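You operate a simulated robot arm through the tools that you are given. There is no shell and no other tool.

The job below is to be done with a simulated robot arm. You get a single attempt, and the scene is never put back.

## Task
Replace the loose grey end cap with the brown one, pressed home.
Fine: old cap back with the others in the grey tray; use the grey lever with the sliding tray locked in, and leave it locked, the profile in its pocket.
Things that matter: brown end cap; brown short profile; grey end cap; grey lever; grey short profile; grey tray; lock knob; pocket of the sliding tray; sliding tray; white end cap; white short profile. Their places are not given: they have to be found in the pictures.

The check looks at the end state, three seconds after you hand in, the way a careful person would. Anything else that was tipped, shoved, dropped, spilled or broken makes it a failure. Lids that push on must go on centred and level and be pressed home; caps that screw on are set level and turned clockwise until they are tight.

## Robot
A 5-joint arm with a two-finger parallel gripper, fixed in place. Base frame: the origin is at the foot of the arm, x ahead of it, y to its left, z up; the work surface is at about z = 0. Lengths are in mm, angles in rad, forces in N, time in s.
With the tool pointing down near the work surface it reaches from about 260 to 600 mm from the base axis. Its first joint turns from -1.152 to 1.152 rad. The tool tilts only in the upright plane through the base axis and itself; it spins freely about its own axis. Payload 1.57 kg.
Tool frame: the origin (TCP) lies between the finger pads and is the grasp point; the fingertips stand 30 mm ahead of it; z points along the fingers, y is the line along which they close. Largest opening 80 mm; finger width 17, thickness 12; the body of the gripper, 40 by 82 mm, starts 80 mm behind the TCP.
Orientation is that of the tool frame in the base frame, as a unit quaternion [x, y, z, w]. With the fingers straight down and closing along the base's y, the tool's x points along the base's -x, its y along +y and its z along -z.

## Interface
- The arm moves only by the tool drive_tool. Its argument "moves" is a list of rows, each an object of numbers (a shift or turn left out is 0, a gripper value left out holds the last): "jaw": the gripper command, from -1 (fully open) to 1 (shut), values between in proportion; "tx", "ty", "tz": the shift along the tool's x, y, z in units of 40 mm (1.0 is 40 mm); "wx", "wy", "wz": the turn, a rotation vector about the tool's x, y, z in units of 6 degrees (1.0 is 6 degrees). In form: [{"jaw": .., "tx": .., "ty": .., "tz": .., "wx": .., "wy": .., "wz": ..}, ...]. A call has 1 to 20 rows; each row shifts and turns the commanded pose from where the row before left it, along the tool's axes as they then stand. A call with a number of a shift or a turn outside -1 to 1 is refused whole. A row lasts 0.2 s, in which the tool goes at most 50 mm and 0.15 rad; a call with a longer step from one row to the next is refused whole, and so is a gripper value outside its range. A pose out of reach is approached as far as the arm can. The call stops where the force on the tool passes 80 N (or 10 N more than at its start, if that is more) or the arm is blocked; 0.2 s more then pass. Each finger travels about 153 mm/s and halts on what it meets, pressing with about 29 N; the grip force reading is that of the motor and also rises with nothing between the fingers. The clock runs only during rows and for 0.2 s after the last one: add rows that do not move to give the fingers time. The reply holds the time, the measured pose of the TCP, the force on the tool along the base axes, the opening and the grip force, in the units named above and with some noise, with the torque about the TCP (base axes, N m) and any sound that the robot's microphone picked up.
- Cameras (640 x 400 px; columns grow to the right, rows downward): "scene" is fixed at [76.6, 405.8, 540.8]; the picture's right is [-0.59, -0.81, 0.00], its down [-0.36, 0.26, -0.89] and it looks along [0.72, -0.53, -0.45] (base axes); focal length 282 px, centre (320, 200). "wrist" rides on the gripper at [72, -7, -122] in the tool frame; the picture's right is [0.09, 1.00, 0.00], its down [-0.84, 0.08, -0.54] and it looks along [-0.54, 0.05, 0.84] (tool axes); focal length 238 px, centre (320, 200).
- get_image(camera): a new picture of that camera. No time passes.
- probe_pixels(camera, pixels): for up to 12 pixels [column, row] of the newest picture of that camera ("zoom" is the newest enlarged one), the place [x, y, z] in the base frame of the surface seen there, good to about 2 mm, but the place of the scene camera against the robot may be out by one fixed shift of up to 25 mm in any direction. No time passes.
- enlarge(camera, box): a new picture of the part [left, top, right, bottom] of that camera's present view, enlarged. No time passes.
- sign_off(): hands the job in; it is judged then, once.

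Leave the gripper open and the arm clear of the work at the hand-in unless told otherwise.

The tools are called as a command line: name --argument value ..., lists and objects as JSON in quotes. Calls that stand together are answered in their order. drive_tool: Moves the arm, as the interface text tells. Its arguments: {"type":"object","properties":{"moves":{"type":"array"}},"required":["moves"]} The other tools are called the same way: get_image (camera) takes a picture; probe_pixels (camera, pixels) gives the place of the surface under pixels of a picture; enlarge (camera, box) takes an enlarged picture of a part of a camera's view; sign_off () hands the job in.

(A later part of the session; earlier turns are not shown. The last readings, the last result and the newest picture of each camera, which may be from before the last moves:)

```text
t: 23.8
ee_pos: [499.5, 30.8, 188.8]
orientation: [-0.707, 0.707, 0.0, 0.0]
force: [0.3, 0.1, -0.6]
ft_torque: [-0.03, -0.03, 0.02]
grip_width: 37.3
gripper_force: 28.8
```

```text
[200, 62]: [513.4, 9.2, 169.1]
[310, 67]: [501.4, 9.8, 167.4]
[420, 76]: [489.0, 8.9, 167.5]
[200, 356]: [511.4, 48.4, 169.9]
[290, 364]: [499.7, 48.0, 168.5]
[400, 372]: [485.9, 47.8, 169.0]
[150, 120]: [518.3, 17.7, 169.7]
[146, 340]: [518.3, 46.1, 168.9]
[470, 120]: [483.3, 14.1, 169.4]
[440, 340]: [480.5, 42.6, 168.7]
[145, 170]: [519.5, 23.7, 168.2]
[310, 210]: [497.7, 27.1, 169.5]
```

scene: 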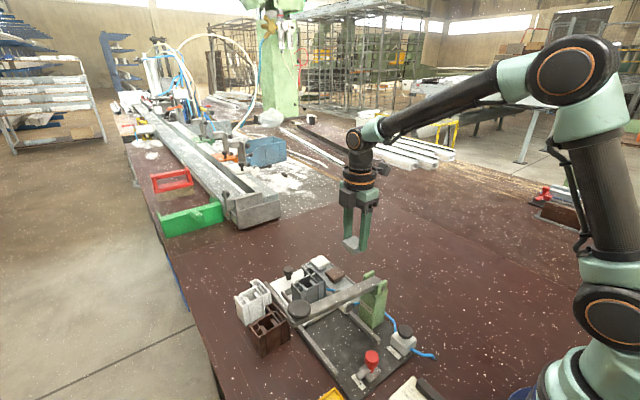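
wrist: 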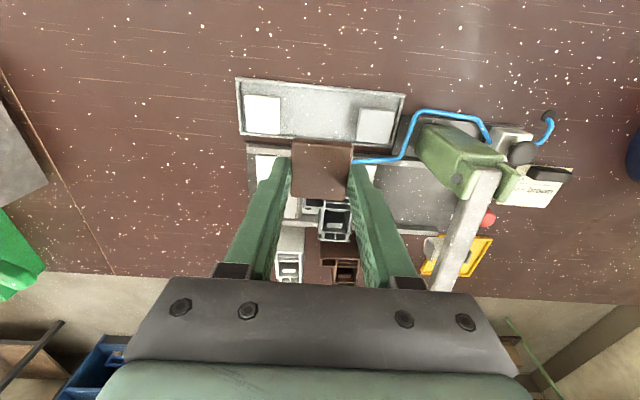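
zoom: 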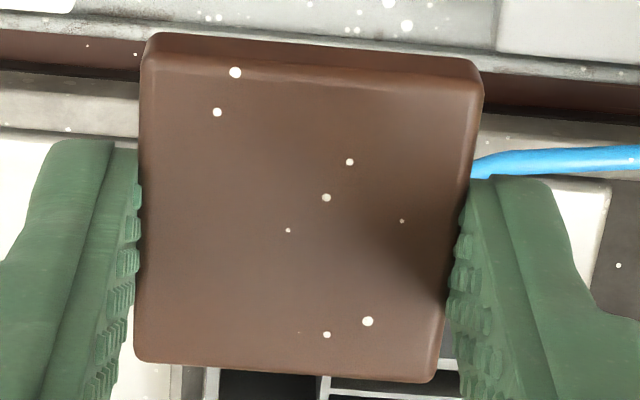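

In this frame the cap centre is (500.3, 28.7) and the chamber centre is (471.0, 137.0). So I shift by (−29.3, +108.3) at this height, then lower 58 mm so the plug hovers just above the rim.

drive_tool --moves '[{"tx": -0.9, "ty": 0.244}, {"tx": -0.9, "ty": 0.244}, {"tx": -0.909, "ty": 0.244}, {}, {"tz": 0.6}, {"tz": 0.5}, {"tz": 0.25}, {"tz": 0.1}, {}]'

get_image --camera "wrist"

enlarge --camera "wrist" --box '[260, 120, 390, 220]'

enlarge --camera "scene" --box '[270, 220, 370, 310]'

```text
t: 25.8
ee_pos: [471.8, 135.7, 129.9]
orientation: [-0.707, 0.707, -0.001, 0.0]
force: [0.2, 0.2, -0.5]
ft_torque: [0.02, 0.01, 0.01]
grip_width: 37.3
gripper_force: 28.9
```

```text
taken
```

wrist: 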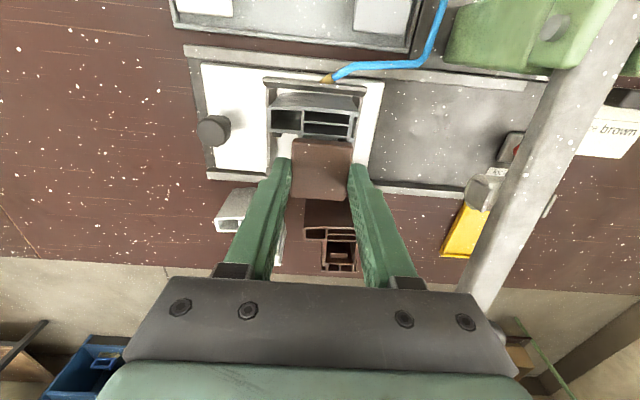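

```text
4.00 times, centred on (325, 170) of wrist
```

zoom: 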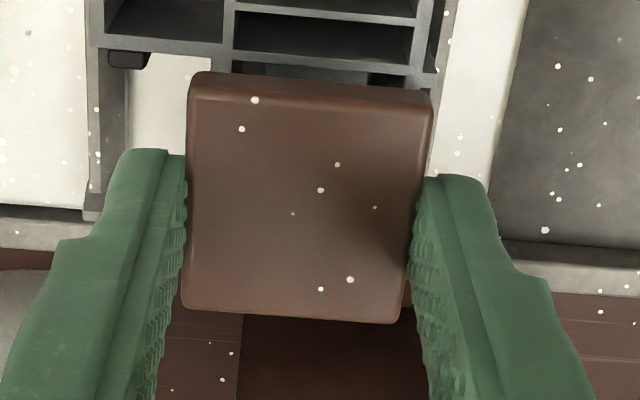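

```text
4.44 times, centred on (320, 265) of scene
```

zoom: 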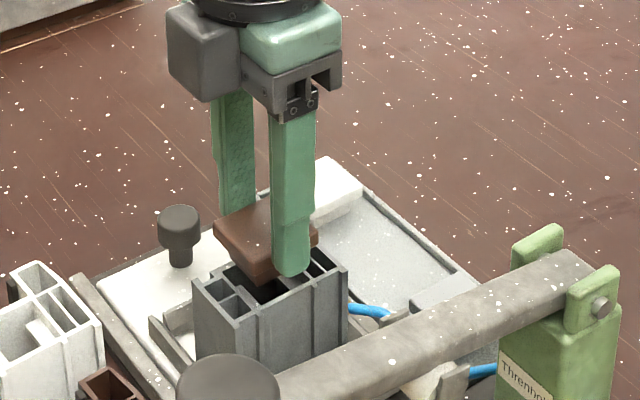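

The cap hovers just over the rim. I probe the cap edges and the visible walls again to check alignment before lowering.

enlarge --camera "wrist" --box '[260, 120, 390, 220]'

probe_pixels --camera "zoom" --pixels '[[230, 98], [300, 102], [390, 110], [230, 308], [300, 314], [370, 318], [192, 140], [188, 280], [428, 140], [406, 280], [230, 20], [300, 65]]'

probe_pixels --camera "wrist" --pixels '[[302, 118], [302, 125], [302, 133], [352, 138], [353, 128], [270, 132], [283, 138], [330, 136], [345, 120]]'

```text
4.00 times, centred on (325, 170) of wrist
```

zoom: 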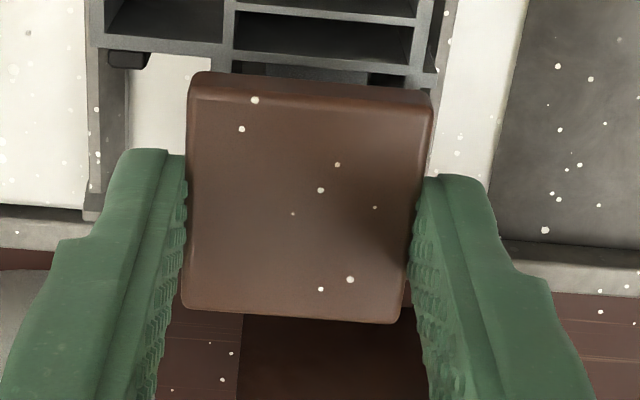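

```text
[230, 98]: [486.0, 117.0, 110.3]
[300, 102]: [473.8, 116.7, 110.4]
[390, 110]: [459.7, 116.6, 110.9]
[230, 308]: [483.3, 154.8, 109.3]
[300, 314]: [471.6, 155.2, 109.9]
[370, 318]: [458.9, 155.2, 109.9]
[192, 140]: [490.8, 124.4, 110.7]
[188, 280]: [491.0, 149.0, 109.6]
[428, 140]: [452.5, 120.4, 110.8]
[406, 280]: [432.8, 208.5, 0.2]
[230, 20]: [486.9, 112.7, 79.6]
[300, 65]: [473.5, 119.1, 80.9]
```

```text
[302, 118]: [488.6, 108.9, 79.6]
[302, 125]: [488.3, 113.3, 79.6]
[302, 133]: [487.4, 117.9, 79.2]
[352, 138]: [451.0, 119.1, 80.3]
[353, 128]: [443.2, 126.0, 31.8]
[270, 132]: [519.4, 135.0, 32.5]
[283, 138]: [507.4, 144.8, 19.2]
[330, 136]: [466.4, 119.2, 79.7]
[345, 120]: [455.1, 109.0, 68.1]
```

The cap centre is (471.7, 136.0) against the chamber at (471.2, 137.0). I correct +1 mm in y and lower gently in small steps.

drive_tool --moves '[{"tx": -0.025, "ty": 0.01}, {"tz": 0.06}, {"tz": 0.05}, {"tz": 0.05}, {}]'

enlarge --camera "scene" --box '[280, 250, 350, 310]'

```text
t: 27.0
ee_pos: [471.2, 138.1, 124.7]
orientation: [-0.707, 0.708, 0.0, -0.001]
force: [0.4, -0.2, -0.1]
ft_torque: [-0.02, 0.01, -0.01]
grip_width: 37.2
gripper_force: 29.4
```

```text
6.67 times, centred on (315, 280) of scene
```

zoom: 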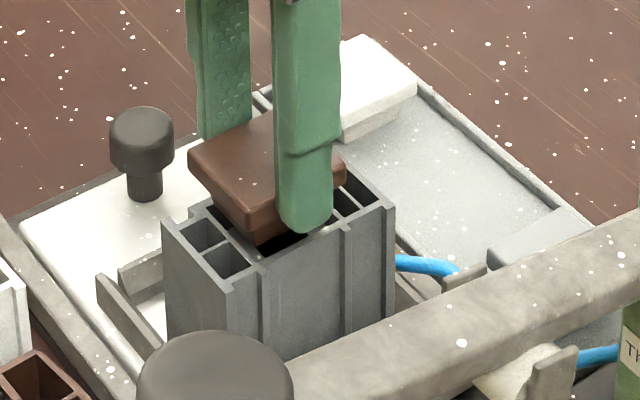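

No contact yet. I continue down by 6 mm in 2 mm steps.

drive_tool --moves '[{"tz": 0.05}, {"tz": 0.05}, {"tz": 0.05}, {}]'

enlarge --camera "scene" --box '[280, 250, 350, 310]'

```text
t: 28.0
ee_pos: [472.3, 139.5, 117.4]
orientation: [-0.707, 0.708, 0.0, 0.0]
force: [0.2, -1.6, 0.1]
ft_torque: [0.01, -0.02, 0.01]
grip_width: 37.3
gripper_force: 29.2
```

```text
6.67 times, centred on (315, 280) of scene
```

zoom: 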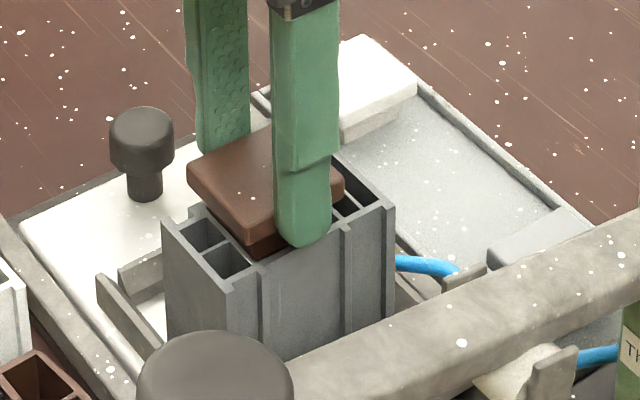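

The plug is entering with almost no force. I go another 4 mm in 1 mm steps.

drive_tool --moves '[{"tz": 0.025}, {"tz": 0.025}, {"tz": 0.025}, {"tz": 0.025}, {}]'

enlarge --camera "scene" --box '[280, 250, 350, 310]'

enlarge --camera "wrist" --box '[260, 120, 390, 220]'

```text
t: 29.2
ee_pos: [471.9, 138.9, 115.1]
orientation: [-0.707, 0.707, 0.0, 0.0]
force: [-9.0, -1.1, 20.3]
ft_torque: [-0.07, 0.35, -0.01]
grip_width: 37.1
gripper_force: 28.8
```

```text
6.67 times, centred on (315, 280) of scene
```

zoom: 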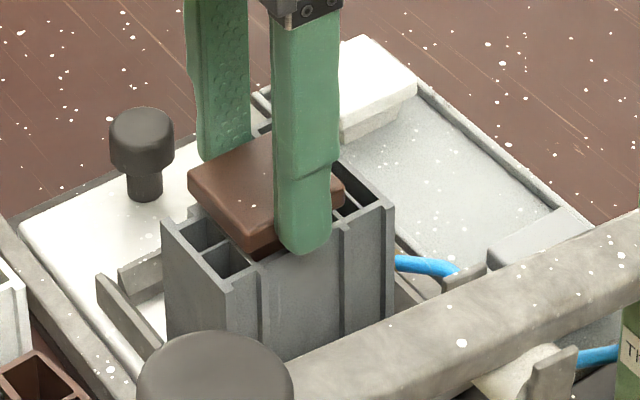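

```text
4.00 times, centred on (325, 170) of wrist
```

zoom: 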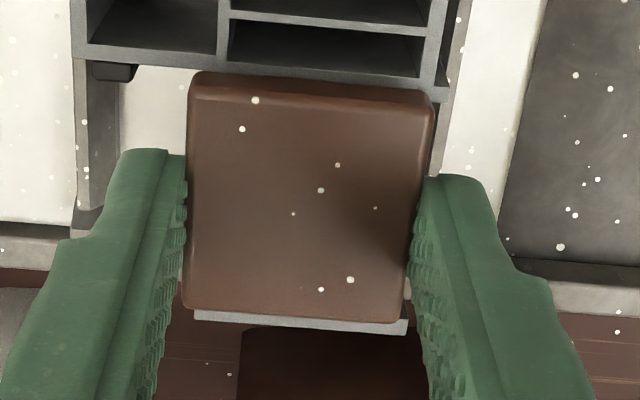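

Contact came at cap top z of about 95.5 with 20 N, the same height at which the grey cap rested. There is a sideways force of −9 N in x, so I ease up slightly and move 0.8 mm toward −x to relieve it.

drive_tool --moves '[{"tz": -0.02, "ty": 0.02}, {}]'

```text
t: 29.8
ee_pos: [470.8, 138.6, 114.4]
orientation: [-0.706, 0.708, 0.0, 0.0]
force: [0.2, 0.6, 2.4]
ft_torque: [0.01, -0.06, 0.01]
grip_width: 37.1
gripper_force: 29.3
```

The side force is gone. I open the jaw to 52 mm and rise.

drive_tool --moves '[{"jaw": 0.0}, {"jaw": -0.15}, {"jaw": -0.3}, {"jaw": -0.3}, {"tz": -0.2}, {"tz": -0.5}, {"tz": -0.9}, {}]'

get_image --camera "wrist"

enlarge --camera "wrist" --box '[260, 100, 390, 210]'

enlarge --camera "scene" --box '[280, 250, 350, 310]'

```text
t: 31.6
ee_pos: [469.0, 139.2, 179.3]
orientation: [0.707, -0.707, 0.001, 0.001]
force: [0.5, 0.0, 0.5]
ft_torque: [0.02, -0.02, 0.04]
grip_width: 52.0
gripper_force: 0.1
```

```text
taken
```

wrist: 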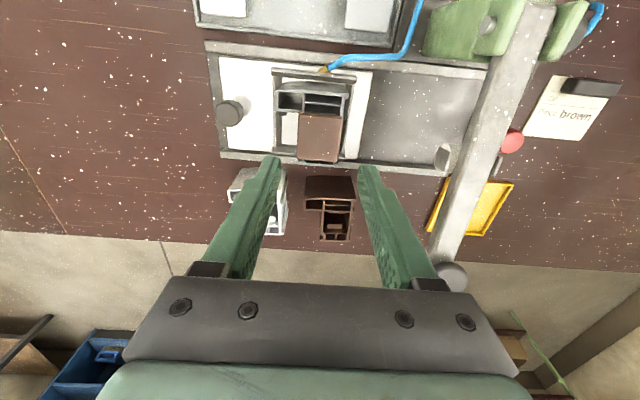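

```text
3.64 times, centred on (325, 155) of wrist
```

zoom: 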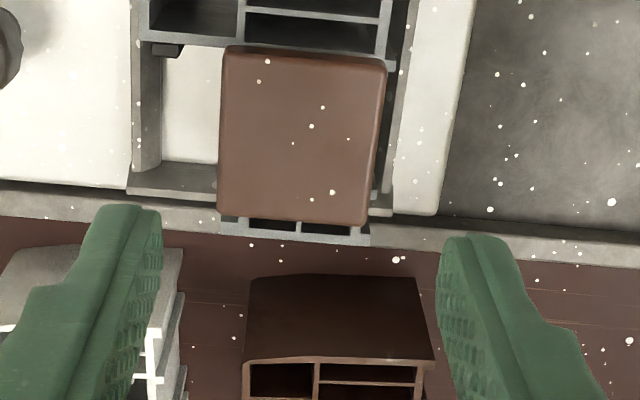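

```text
6.67 times, centred on (315, 280) of scene
```

zoom: 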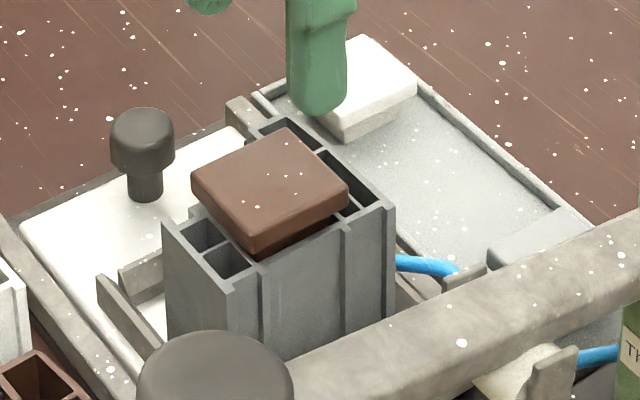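

The brown cap sits loosely on the chamber. I check its level and centring by probing its top corners and the rim around it.

enlarge --camera "wrist" --box '[260, 100, 390, 210]'

probe_pixels --camera "zoom" --pixels '[[232, 60], [378, 72], [362, 218], [225, 208], [300, 140], [300, 65], [295, 212], [223, 130], [374, 140], [240, 30], [260, 235], [390, 40]]'

```text
3.64 times, centred on (325, 155) of wrist
```

zoom: 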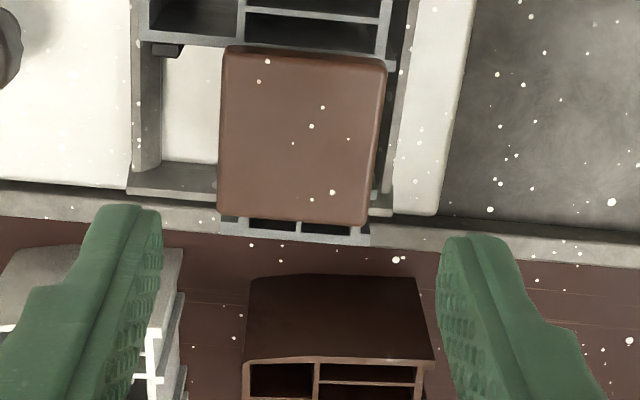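

```text
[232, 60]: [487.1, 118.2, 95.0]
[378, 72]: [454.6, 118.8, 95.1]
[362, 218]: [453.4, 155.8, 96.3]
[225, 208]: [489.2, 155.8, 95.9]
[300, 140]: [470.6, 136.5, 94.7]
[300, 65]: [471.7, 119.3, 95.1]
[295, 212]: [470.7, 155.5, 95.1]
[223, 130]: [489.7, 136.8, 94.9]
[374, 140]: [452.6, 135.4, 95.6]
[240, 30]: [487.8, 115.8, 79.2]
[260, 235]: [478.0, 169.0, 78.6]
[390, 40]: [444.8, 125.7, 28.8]
```

The cap is level at z 95 and centred on the chamber. Now for the tray. I look closely at the black handle at (230, 113) and the lever's roller before planning the push.

enlarge --camera "wrist" --box '[195, 40, 295, 180]'

probe_pixels --camera "wrist" --pixels '[[231, 113], [218, 113], [243, 113], [231, 101], [231, 125], [224, 60], [222, 155], [273, 150], [446, 158], [490, 110], [452, 275], [380, 100]]'

enlarge --camera "scene" --box '[300, 270, 400, 350]'

```text
2.86 times, centred on (245, 110) of wrist
```

zoom: 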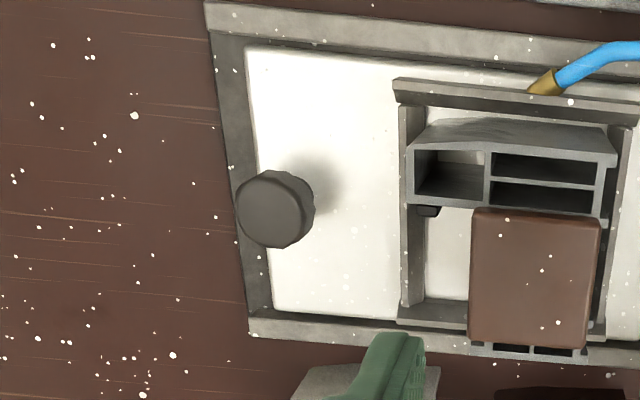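

```text
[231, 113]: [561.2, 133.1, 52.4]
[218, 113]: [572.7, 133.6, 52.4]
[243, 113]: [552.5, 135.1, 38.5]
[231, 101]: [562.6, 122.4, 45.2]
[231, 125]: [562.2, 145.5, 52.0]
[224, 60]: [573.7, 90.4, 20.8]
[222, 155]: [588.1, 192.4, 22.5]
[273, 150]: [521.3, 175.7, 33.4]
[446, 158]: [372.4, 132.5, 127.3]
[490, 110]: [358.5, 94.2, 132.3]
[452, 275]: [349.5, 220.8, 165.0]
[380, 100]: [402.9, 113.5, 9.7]
```

```text
5.00 times, centred on (350, 310) of scene
```

zoom: 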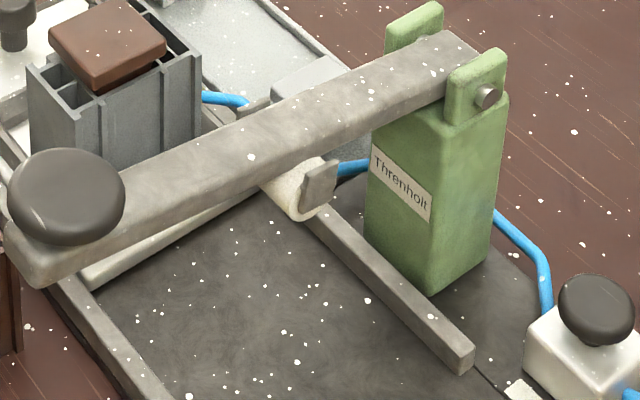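

enlarge --camera "wrist" --box '[400, 110, 520, 200]'

```text
4.44 times, centred on (460, 155) of wrist
```

zoom: 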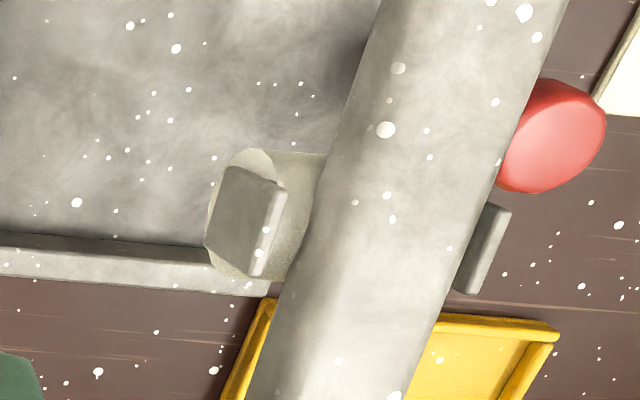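

probe_pixels --camera "zoom" --pixels '[[240, 215], [258, 155], [214, 225], [235, 270], [275, 270], [290, 180], [480, 250], [400, 130], [350, 250], [300, 260]]'

```text
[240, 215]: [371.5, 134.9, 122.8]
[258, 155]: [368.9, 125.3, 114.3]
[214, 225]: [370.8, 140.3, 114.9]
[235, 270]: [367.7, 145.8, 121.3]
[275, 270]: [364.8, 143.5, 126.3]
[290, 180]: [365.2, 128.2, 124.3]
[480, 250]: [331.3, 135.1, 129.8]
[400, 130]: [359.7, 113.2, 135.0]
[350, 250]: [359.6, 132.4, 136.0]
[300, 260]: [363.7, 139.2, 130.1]
```

The roller's bottom is at about z 107, so the cap at z 95 passes beneath it. The roller centre is about x 350, so the tray must travel about 121 mm inward. I will grip the handle head at (562, 134) with the fingers along x and the jaw at 40 mm to clear the pocket wall. First I move above it and descend to z 90.

drive_tool --moves '[{"jaw": 0.0, "ty": -0.76, "tx": 0.03}, {"ty": -0.77, "tx": 0.03}, {"ty": -0.77, "tx": 0.035}, {}, {"tz": 0.8}, {"tz": 0.8}, {"tz": 0.6}, {}]'

get_image --camera "wrist"

enlarge --camera "wrist" --box '[250, 100, 410, 220]'

```text
t: 33.4
ee_pos: [560.1, 136.6, 91.4]
orientation: [0.707, -0.707, -0.001, 0.0]
force: [-0.2, -0.1, 0.2]
ft_torque: [0.01, 0.0, 0.04]
grip_width: 39.9
gripper_force: 0.1
```

```text
taken
```

wrist: 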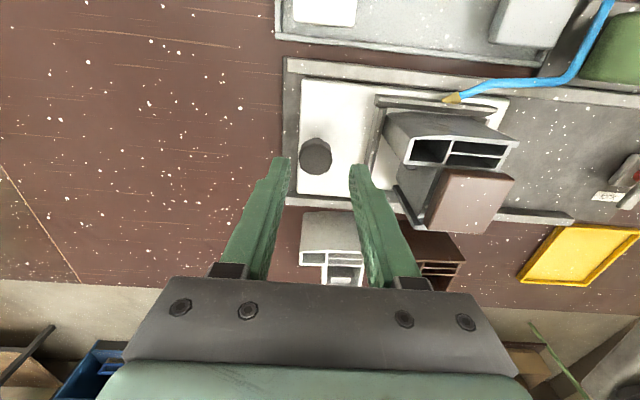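

```text
3.33 times, centred on (330, 160) of wrist
```

zoom: 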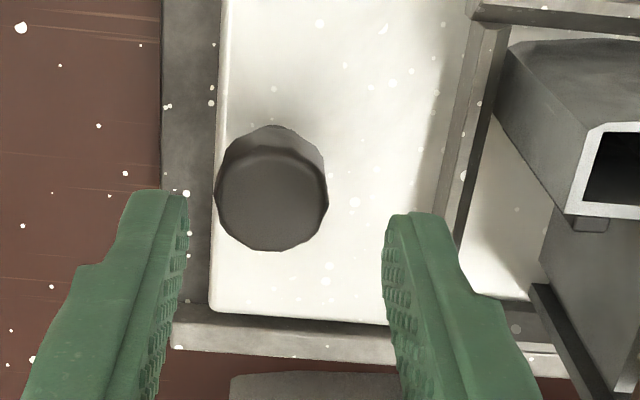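

The handle is between the fingers. I probe its top to check centring before going down.

probe_pixels --camera "zoom" --pixels '[[270, 200], [220, 200], [324, 200], [270, 155], [270, 247], [245, 170], [300, 230]]'

```text
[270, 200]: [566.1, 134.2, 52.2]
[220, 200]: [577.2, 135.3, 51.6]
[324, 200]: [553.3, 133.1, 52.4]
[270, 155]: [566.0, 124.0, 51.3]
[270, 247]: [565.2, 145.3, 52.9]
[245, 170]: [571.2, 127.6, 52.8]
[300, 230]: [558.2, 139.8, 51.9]
```

The handle centre is about (565, 134.7). I shift 3.5 mm, descend to TCP z of about 62 and close on the head.

drive_tool --moves '[{"ty": -0.0875, "tx": 0.02}, {"tz": 0.4}, {"tz": 0.2}, {"tz": 0.13}, {}, {"jaw": 0.2}, {"jaw": 0.6}, {"jaw": 0.6}, {"jaw": 0.6}]'

get_image --camera "scene"

enlarge --camera "scene" --box '[250, 220, 400, 330]'

```text
t: 35.4
ee_pos: [564.5, 134.1, 61.1]
orientation: [0.707, -0.707, -0.001, 0.002]
force: [-15.2, -1.5, 6.6]
ft_torque: [-0.08, 0.39, 0.0]
grip_width: 25.3
gripper_force: 36.8
```

```text
taken
```

scene: 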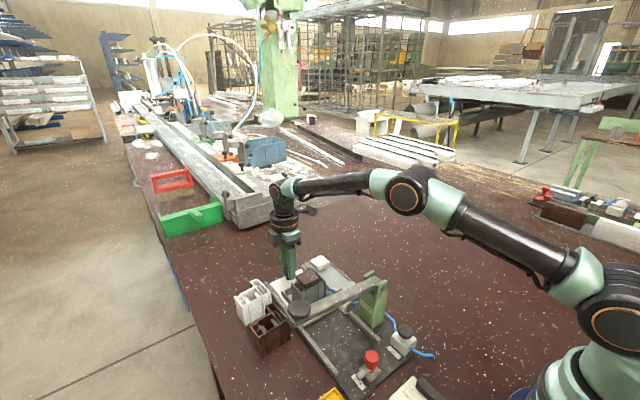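

```text
3.64 times, centred on (325, 275) of scene
```

zoom: 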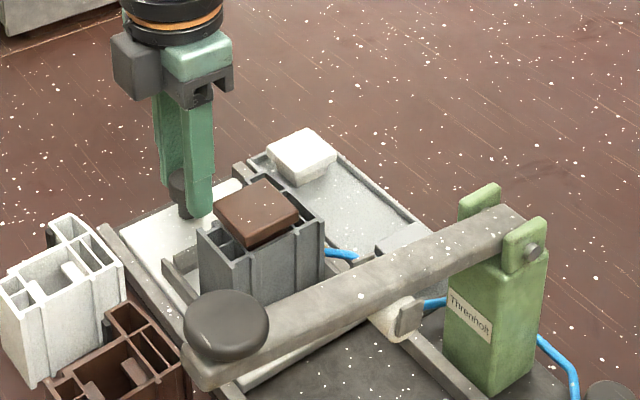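

The handle is held at 25.3 mm, with 15 N of side load because the tray is at its outer stop. I begin sliding inward (−x, tool +y) slowly and watch the force.

drive_tool --moves '[{"ty": 0.1}, {"ty": 0.1}, {"ty": 0.1}, {"ty": 0.1}, {}]'

enlarge --camera "scene" --box '[250, 220, 400, 330]'

```text
t: 36.6
ee_pos: [550.7, 136.5, 62.9]
orientation: [-0.706, 0.708, -0.001, 0.0]
force: [-0.2, -7.3, 9.4]
ft_torque: [-0.09, -0.07, 0.01]
grip_width: 25.5
gripper_force: 36.8
```

```text
3.64 times, centred on (325, 275) of scene
```

zoom: 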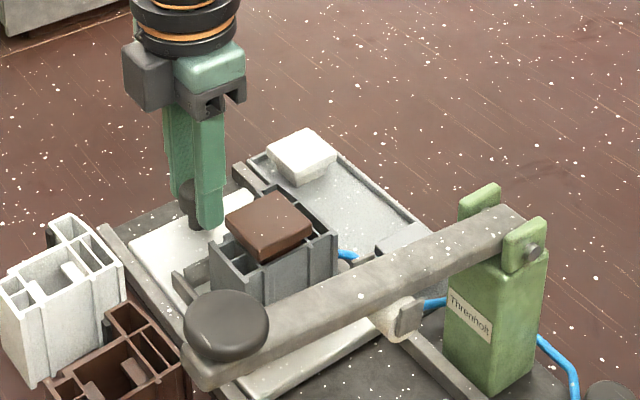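

The tray slides easily. I shift 0.5 mm in −y to ease the small side load and go on inward.

drive_tool --moves '[{"ty": 0.2, "tx": 0.012}, {"ty": 0.2}, {"ty": 0.2}, {"ty": 0.2}, {"ty": 0.2}, {"ty": 0.2}, {"ty": 0.2}, {}]'

enlarge --camera "scene" --box '[250, 220, 400, 330]'

```text
t: 38.4
ee_pos: [494.7, 135.2, 62.2]
orientation: [0.708, -0.707, 0.001, 0.0]
force: [1.7, 4.9, 17.2]
ft_torque: [0.15, -0.09, -0.04]
grip_width: 25.4
gripper_force: 36.5
```

```text
3.64 times, centred on (325, 275) of scene
```

zoom: 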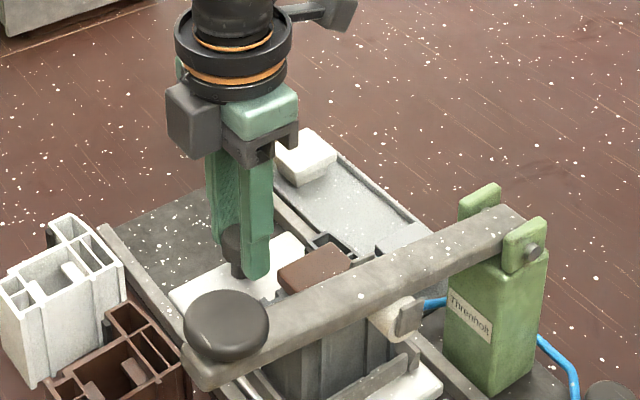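

The handle has moved 70 mm and 17 N of vertical load has built up. I ease 1 mm upward and continue toward the roller in smaller steps.

drive_tool --moves '[{"tz": -0.03}, {"ty": 0.2}, {"ty": 0.2}, {"ty": 0.2}, {}]'

get_image --camera "wrist"

enlarge --camera "scene" --box '[280, 250, 400, 350]'

```text
t: 39.6
ee_pos: [470.4, 134.8, 61.9]
orientation: [0.707, -0.707, 0.001, 0.0]
force: [0.7, 26.7, 6.3]
ft_torque: [0.82, -0.1, -0.03]
grip_width: 25.4
gripper_force: 36.3
```

```text
taken
```

wrist: 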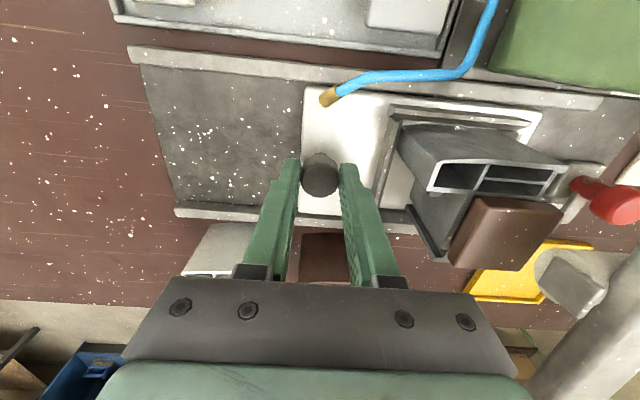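

```text
4.00 times, centred on (340, 300) of scene
```

zoom: 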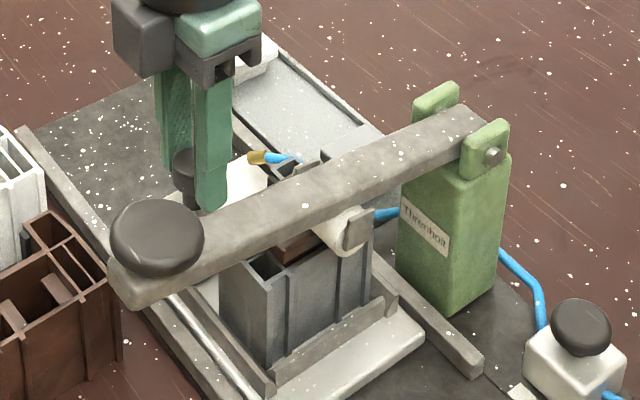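

A side load of 26.7 N in +y has built up, so the grip sits slightly too far toward −y. I shift the tool about 0.8 mm in +y to relieve it before going on.

drive_tool --moves '[{"tx": -0.02}, {}]'

```text
t: 40.2
ee_pos: [470.2, 134.3, 61.4]
orientation: [0.708, -0.706, 0.0, 0.001]
force: [0.2, 26.3, 2.9]
ft_torque: [0.79, -0.11, -0.01]
grip_width: 25.1
gripper_force: 36.5
```

The force did not change with the shift. I try a further 1.2 mm in +y to see how it responds.

drive_tool --moves '[{"tx": -0.03}, {}]'

enlarge --camera "wrist" --box '[260, 60, 420, 280]'

```text
t: 40.8
ee_pos: [470.1, 135.2, 62.5]
orientation: [-0.706, 0.708, 0.001, -0.001]
force: [1.3, 6.1, 2.5]
ft_torque: [0.22, -0.02, 0.06]
grip_width: 25.0
gripper_force: 37.0
```

```text
1.82 times, centred on (340, 170) of wrist
```

zoom: 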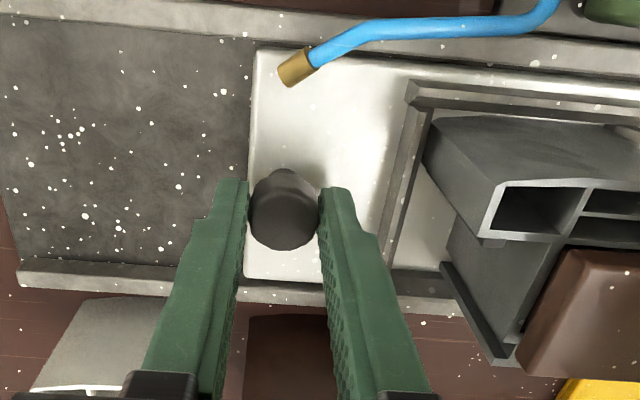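

The side load fell to 6 N. The slide runs very slightly toward +y, so I add a small +y drift and continue inward in 6 mm steps.

drive_tool --moves '[{"ty": 0.15, "tx": -0.006}, {"ty": 0.15, "tx": -0.004}, {"ty": 0.15, "tx": -0.004}, {}]'

enlarge --camera "scene" --box '[280, 250, 400, 350]'

```text
t: 41.8
ee_pos: [452.6, 135.2, 61.9]
orientation: [-0.706, 0.708, 0.001, 0.0]
force: [0.1, -5.7, -2.3]
ft_torque: [-0.06, -0.05, -0.05]
grip_width: 25.3
gripper_force: 37.8
```

```text
4.00 times, centred on (340, 300) of scene
```

zoom: 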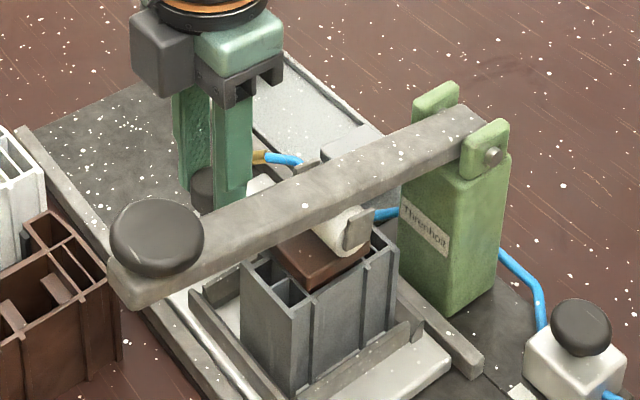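

The profile is now under the roller. I continue in 3 mm steps until I feel the inner stop.

drive_tool --moves '[{"ty": 0.08}, {"ty": 0.08}, {"ty": 0.05}, {}]'

```text
t: 42.8
ee_pos: [443.6, 133.8, 61.5]
orientation: [-0.707, 0.708, 0.001, -0.001]
force: [1.3, -19.6, -6.6]
ft_torque: [-0.4, -0.06, 0.03]
grip_width: 25.1
gripper_force: 36.3
```

There is no stop yet. I relieve the side load by 0.8 mm in −y and continue in 2 mm steps.

drive_tool --moves '[{"tx": 0.02, "tz": 0.01}, {"ty": 0.05}, {"ty": 0.05}, {}]'

get_image --camera "wrist"

enlarge --camera "scene" --box '[280, 270, 400, 370]'

```text
t: 43.8
ee_pos: [439.0, 135.3, 62.2]
orientation: [-0.706, 0.708, 0.001, -0.002]
force: [0.2, -24.0, -10.2]
ft_torque: [-0.55, 0.03, 0.01]
grip_width: 25.5
gripper_force: 36.7
```

```text
taken
```

wrist: 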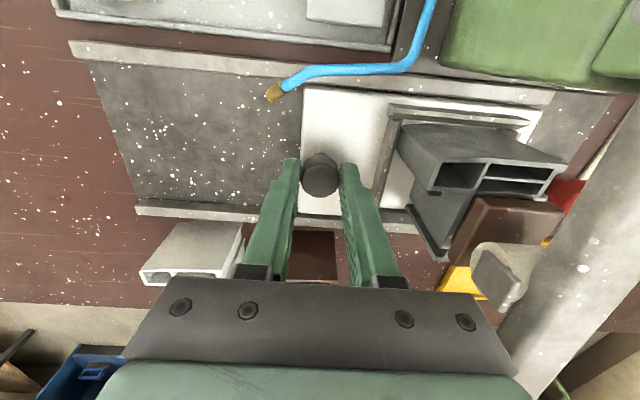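

```text
4.00 times, centred on (340, 320) of scene
```

zoom: 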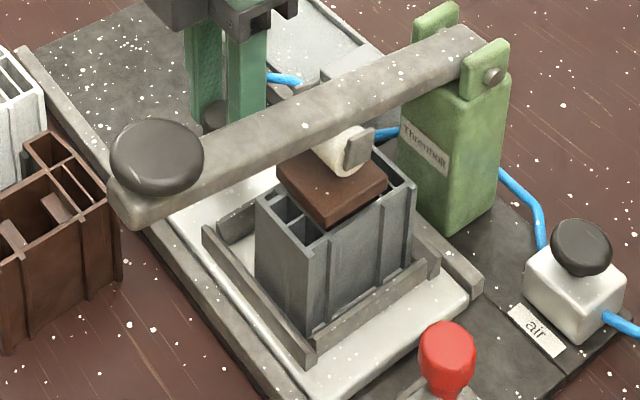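

The cap is now under the roller and there is still no end stop. The side load is −24 N, so I open the jaw slightly to let the stress go, then push with the +x finger only.

drive_tool --moves '[{"jaw": 0.25}, {"jaw": 0.25}, {"jaw": 0.25}]'

```text
t: 44.6
ee_pos: [441.6, 136.7, 63.1]
orientation: [0.708, -0.706, 0.0, 0.0]
force: [0.2, -0.8, 0.0]
ft_torque: [-0.01, 0.01, -0.01]
grip_width: 30.1
gripper_force: 0.1
```

The forces are gone. I now push inward with the +x finger, in 2 mm steps.

drive_tool --moves '[{"ty": 0.05}, {"ty": 0.05}, {"ty": 0.05}, {"ty": 0.05}, {}]'

enlarge --camera "scene" --box '[280, 280, 420, 400]'

```text
t: 45.8
ee_pos: [433.0, 136.8, 63.0]
orientation: [-0.707, 0.707, 0.001, 0.0]
force: [0.8, -0.2, 0.8]
ft_torque: [0.0, 0.0, -0.01]
grip_width: 30.3
gripper_force: 0.1
```

```text
3.33 times, centred on (350, 340) of scene
```

zoom: 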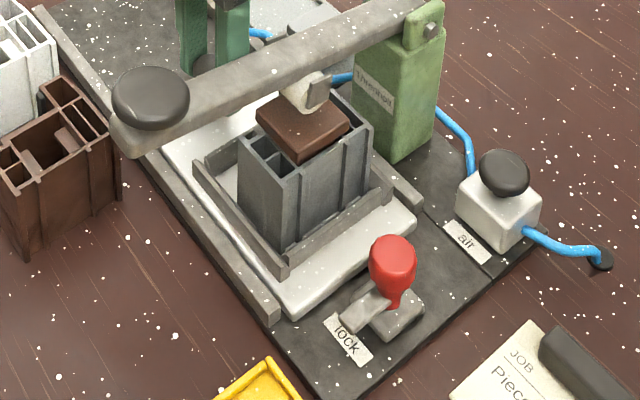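

The tray's front edge is now close to the lock block. I keep pushing in 2 mm steps.

drive_tool --moves '[{"ty": 0.05}, {"ty": 0.05}, {"ty": 0.05}, {}]'

enlarge --camera "scene" --box '[280, 280, 420, 400]'

```text
t: 46.8
ee_pos: [426.8, 135.7, 63.2]
orientation: [-0.707, 0.708, 0.0, 0.002]
force: [12.7, -0.3, -3.7]
ft_torque: [0.18, -0.25, 0.04]
grip_width: 41.6
gripper_force: 6.9
```

```text
3.33 times, centred on (350, 340) of scene
```

zoom: 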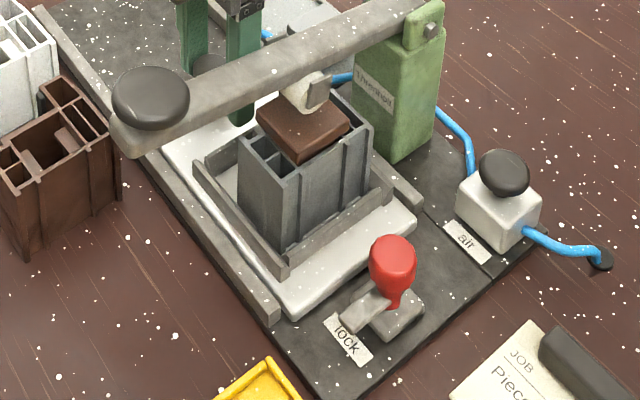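

The push now meets 12.7 N and the tray's front edge has stopped moving, so it is at its inner stop. The handle centre is at about x 435, 130 mm of travel. I re-centre on the handle, open to 40 mm and rise clear.

drive_tool --moves '[{"ty": -0.2}, {"jaw": 0.0}, {"jaw": 0.0}, {"tz": -0.3}, {"tz": -0.6}, {"tz": -0.8}, {"tz": -0.8}, {"tz": -0.6}, {}]'

get_image --camera "wrist"

get_image --camera "scene"

```text
t: 48.8
ee_pos: [436.1, 135.1, 188.0]
orientation: [-0.707, 0.707, 0.0, 0.0]
force: [-0.2, -0.6, 0.6]
ft_torque: [0.0, -0.03, 0.03]
grip_width: 40.1
gripper_force: 0.0
```

```text
taken
```

wrist: 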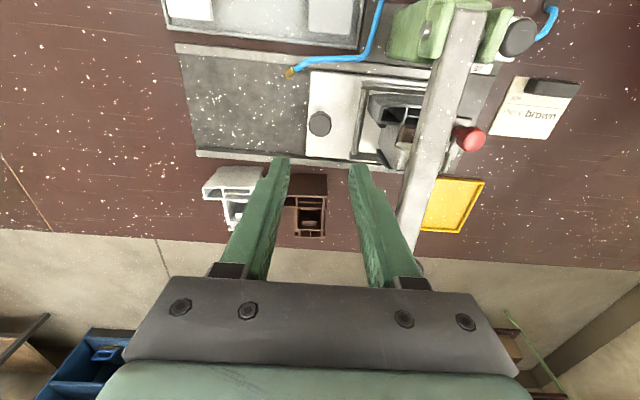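

```text
taken
```

scene: 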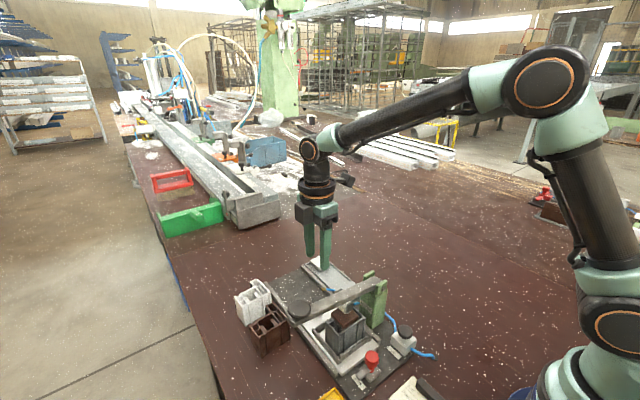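

The tray is home. For the lock I go over the lever at TCP z of about 210 to the knob at (265, 136), keeping the fingers along x so they stay square to the lock arm, and look from above first.

drive_tool --moves '[{"tz": -0.55}, {"ty": 0.855}, {"ty": 0.855}, {"ty": 0.855}, {"ty": 0.855}, {"ty": 0.855}, {"tz": 0.8}, {"tz": 0.7}, {}]'

get_image --camera "wrist"

enlarge --camera "wrist" --box '[250, 90, 400, 220]'

enlarge --camera "scene" --box '[280, 270, 430, 400]'

```text
t: 50.8
ee_pos: [262.3, 134.4, 148.4]
orientation: [0.707, -0.707, 0.0, -0.001]
force: [0.3, 0.5, -1.1]
ft_torque: [0.01, 0.03, 0.04]
grip_width: 40.1
gripper_force: 0.1
```

```text
taken
```

wrist: 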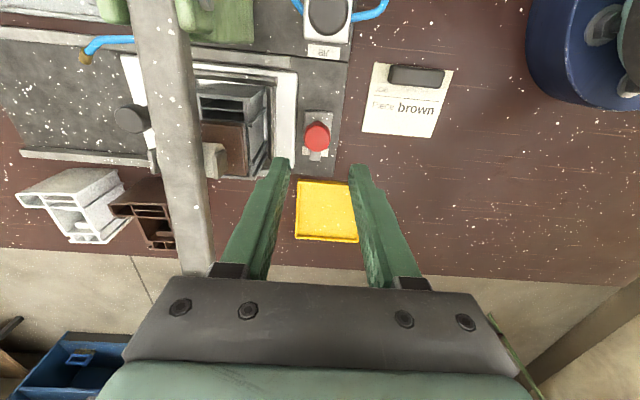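

```text
3.08 times, centred on (325, 155) of wrist
```

zoom: 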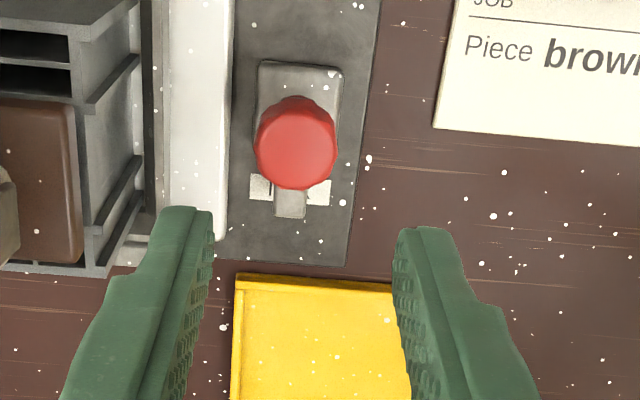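

```text
3.08 times, centred on (355, 335) of scene
```

zoom: 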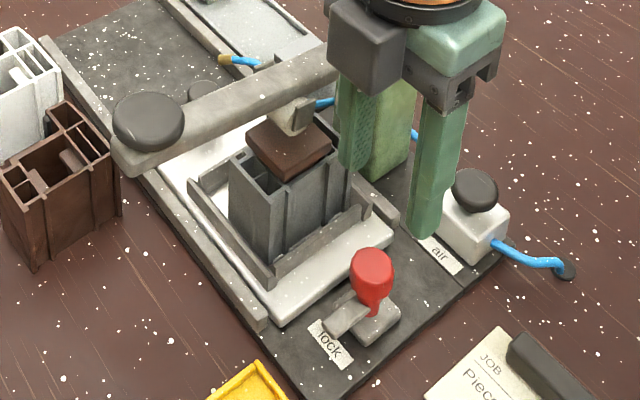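

I probe the knob and lock arm from here.

probe_pixels --camera "zoom" --pixels '[[296, 150], [260, 155], [332, 155], [296, 120], [296, 180], [290, 208], [265, 75], [335, 80], [225, 150], [210, 60], [325, 190], [260, 190]]'

```text
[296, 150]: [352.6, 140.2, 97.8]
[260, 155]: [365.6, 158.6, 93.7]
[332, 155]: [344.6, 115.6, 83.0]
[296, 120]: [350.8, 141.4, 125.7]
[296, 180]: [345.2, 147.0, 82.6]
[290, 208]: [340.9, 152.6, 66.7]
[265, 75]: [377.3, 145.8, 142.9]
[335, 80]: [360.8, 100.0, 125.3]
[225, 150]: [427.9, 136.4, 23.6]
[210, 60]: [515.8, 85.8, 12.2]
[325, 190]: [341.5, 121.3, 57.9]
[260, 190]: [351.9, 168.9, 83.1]
```

Those pixels belonged to the scene zoom, which was taken last. I redo the wrist zoom and probe that.

enlarge --camera "wrist" --box '[250, 90, 400, 220]'

probe_pixels --camera "zoom" --pixels '[[296, 150], [260, 155], [332, 155], [296, 120], [296, 182], [290, 208], [265, 75], [335, 80], [222, 100], [222, 220], [325, 192], [45, 180]]'

```text
3.08 times, centred on (325, 155) of wrist
```

zoom: 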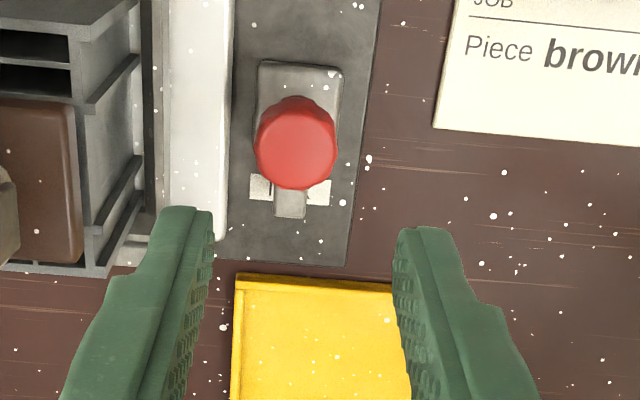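

```text
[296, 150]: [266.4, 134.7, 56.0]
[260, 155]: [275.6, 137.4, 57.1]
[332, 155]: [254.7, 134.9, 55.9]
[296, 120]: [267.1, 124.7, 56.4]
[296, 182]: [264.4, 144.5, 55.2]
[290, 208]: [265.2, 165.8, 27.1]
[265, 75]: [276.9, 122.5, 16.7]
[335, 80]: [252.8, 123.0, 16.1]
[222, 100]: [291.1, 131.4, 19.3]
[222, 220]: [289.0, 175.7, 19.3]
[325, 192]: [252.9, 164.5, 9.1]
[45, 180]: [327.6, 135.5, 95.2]
```

The knob centre is about (265, 135) and the tray's front edge is at x 289. A clockwise quarter turn (seen from above) would swing the arm from +y to +x over the tray edge. I descend with the jaw at 40 mm to TCP z of about 66 and grip the knob.

drive_tool --moves '[{"ty": -0.025}, {"tz": 0.7}, {"tz": 0.7}, {"tz": 0.4}, {"tz": 0.26}, {}, {"jaw": 0.2}, {"jaw": 0.6}, {"jaw": 0.6}, {"jaw": 0.6}]'

enlarge --camera "scene" --box '[300, 270, 440, 400]'

get_image --camera "wrist"

```text
t: 53.0
ee_pos: [265.3, 137.0, 65.3]
orientation: [-0.706, 0.708, -0.002, 0.004]
force: [26.9, -8.8, -16.3]
ft_torque: [-0.47, -0.5, -0.01]
grip_width: 25.7
gripper_force: 36.9
```

```text
3.08 times, centred on (370, 335) of scene
```

zoom: 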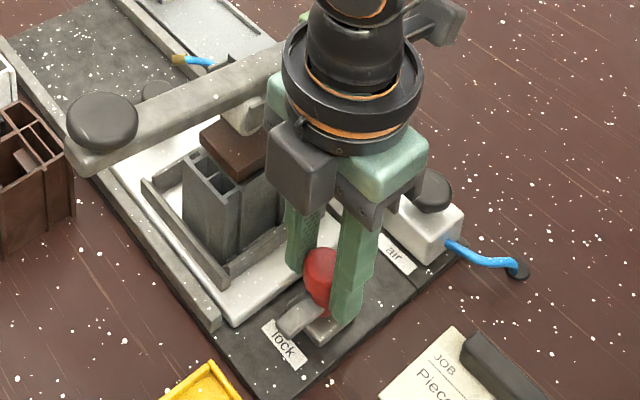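

```text
taken
```

wrist: 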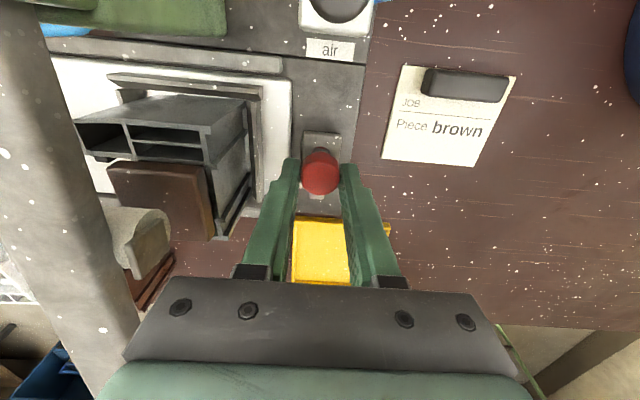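

The grip is off-centre, with 27 N pushing in +x. I shift the tool 2.4 mm in +x to relieve it.

drive_tool --moves '[{"ty": -0.06, "tx": 0.02}, {}]'

```text
t: 53.6
ee_pos: [265.4, 137.2, 66.0]
orientation: [0.709, -0.706, 0.0, -0.001]
force: [-0.3, 32.3, -12.9]
ft_torque: [0.87, 0.02, -0.01]
grip_width: 25.8
gripper_force: 36.7
```

x is relieved, but the 0.8 mm y shift overdid it (32 N). I move back 0.6 mm in +y.

drive_tool --moves '[{"tx": -0.015, "tz": 0.006}, {}]'

```text
t: 54.2
ee_pos: [264.0, 135.9, 65.6]
orientation: [0.707, -0.707, 0.001, 0.001]
force: [-15.0, 29.9, 17.3]
ft_torque: [0.68, 0.39, -0.09]
grip_width: 25.6
gripper_force: 36.8
```

The load is stick friction, so I re-grip: open slightly to release it, then close again at this centred position.

drive_tool --moves '[{"jaw": 0.2}, {"jaw": 0.2}, {"jaw": 0.2}, {"jaw": 0.6}, {"jaw": 0.6}, {"jaw": 0.6}]'

```text
t: 55.6
ee_pos: [265.1, 135.0, 65.7]
orientation: [-0.706, 0.708, 0.001, -0.001]
force: [-2.7, -4.6, 0.7]
ft_torque: [-0.1, 0.06, -0.04]
grip_width: 25.6
gripper_force: 36.7
```

The forces are now small. I turn clockwise (wz +) by 12° and check the torque and whether the lock arm follows.

drive_tool --moves '[{"wz": 0.7}, {"wz": 0.7}, {"wz": 0.6}, {}]'

enlarge --camera "scene" --box '[320, 310, 440, 400]'

```text
t: 56.6
ee_pos: [264.9, 135.7, 64.3]
orientation: [-0.629, 0.778, 0.0, -0.002]
force: [-14.1, -11.0, 20.8]
ft_torque: [0.0, 0.26, -0.01]
grip_width: 25.5
gripper_force: 36.7
```

```text
4.44 times, centred on (380, 355) of scene
```

zoom: 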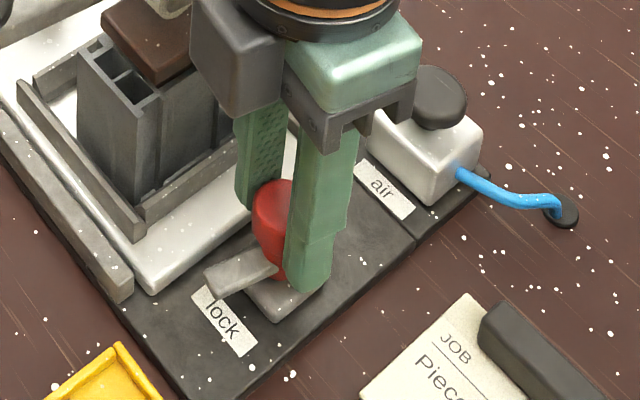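

The arm follows the knob freely clockwise. I keep turning in stages, easing the small vertical load.

drive_tool --moves '[{"wz": 0.8, "tz": -0.01}, {"wz": 0.8}, {"wz": 0.8}, {"wz": 0.8}, {"wz": 0.8}, {}]'

enlarge --camera "scene" --box '[320, 310, 440, 400]'

```text
t: 58.0
ee_pos: [266.7, 135.7, 66.6]
orientation: [-0.453, 0.892, 0.0, -0.001]
force: [-4.3, 2.8, -34.3]
ft_torque: [0.09, 0.04, -0.01]
grip_width: 25.6
gripper_force: 36.9
```

```text
4.44 times, centred on (380, 355) of scene
```

zoom: 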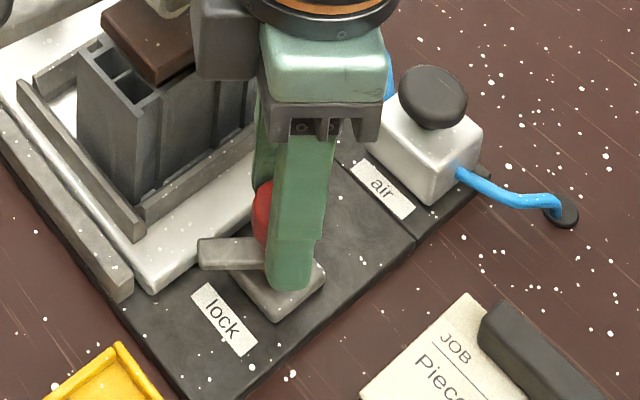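

The arm has turned 36° and is swinging toward the tray. The tool is pulling up 34 N, so I ease down 0.4 mm and continue.

drive_tool --moves '[{"tz": 0.01}, {"wz": 0.8}, {"wz": 0.8}, {"wz": 0.8}, {"wz": 0.8}, {}]'

enlarge --camera "scene" --box '[320, 310, 440, 400]'

```text
t: 59.4
ee_pos: [266.3, 135.0, 65.4]
orientation: [-0.299, 0.954, 0.0, 0.0]
force: [-26.6, 19.2, 32.1]
ft_torque: [0.54, 0.9, -0.03]
grip_width: 25.6
gripper_force: 37.2
```

```text
4.44 times, centred on (380, 355) of scene
```

zoom: 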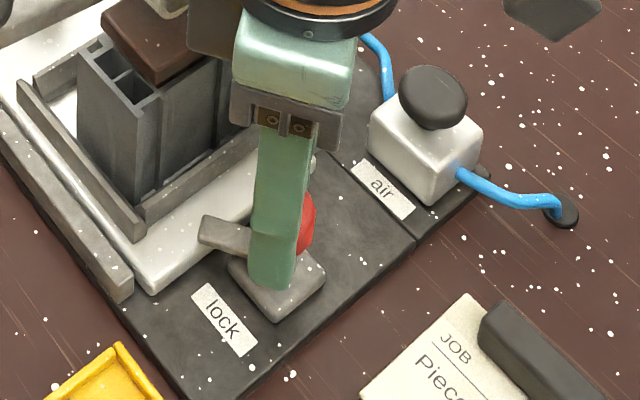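

At 55° the side loads are moderate, so I re-grip once to release them and then continue the turn.

drive_tool --moves '[{"jaw": 0.25}, {"jaw": 0.25}, {"jaw": 0.25}, {"jaw": 0.6}, {"jaw": 0.6}, {"jaw": 0.6}]'

```text
t: 60.8
ee_pos: [266.5, 135.5, 65.1]
orientation: [-0.3, 0.954, 0.0, 0.002]
force: [-8.3, 23.7, -5.0]
ft_torque: [0.6, 0.18, -0.04]
grip_width: 25.5
gripper_force: 36.9
```

drive_tool --moves '[{"wz": 0.9}, {"wz": 0.9}, {"wz": 0.9}, {"wz": 0.9}, {}]'

enlarge --camera "scene" --box '[320, 310, 440, 400]'

```text
t: 62.0
ee_pos: [266.9, 134.4, 65.6]
orientation: [-0.113, 0.994, 0.0, -0.001]
force: [-2.6, 30.5, -33.1]
ft_torque: [0.53, 0.03, -0.05]
grip_width: 25.2
gripper_force: 36.7
```

```text
4.44 times, centred on (380, 355) of scene
```

zoom: 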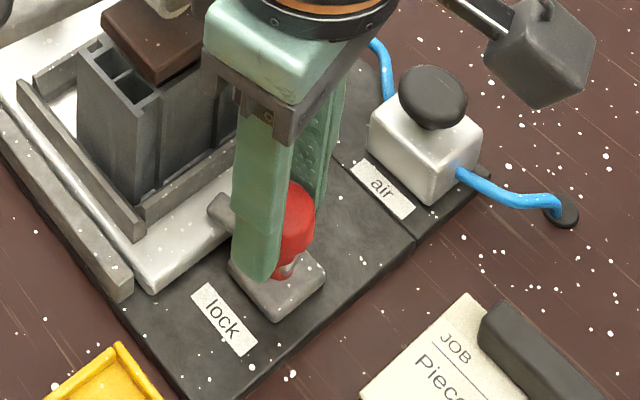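

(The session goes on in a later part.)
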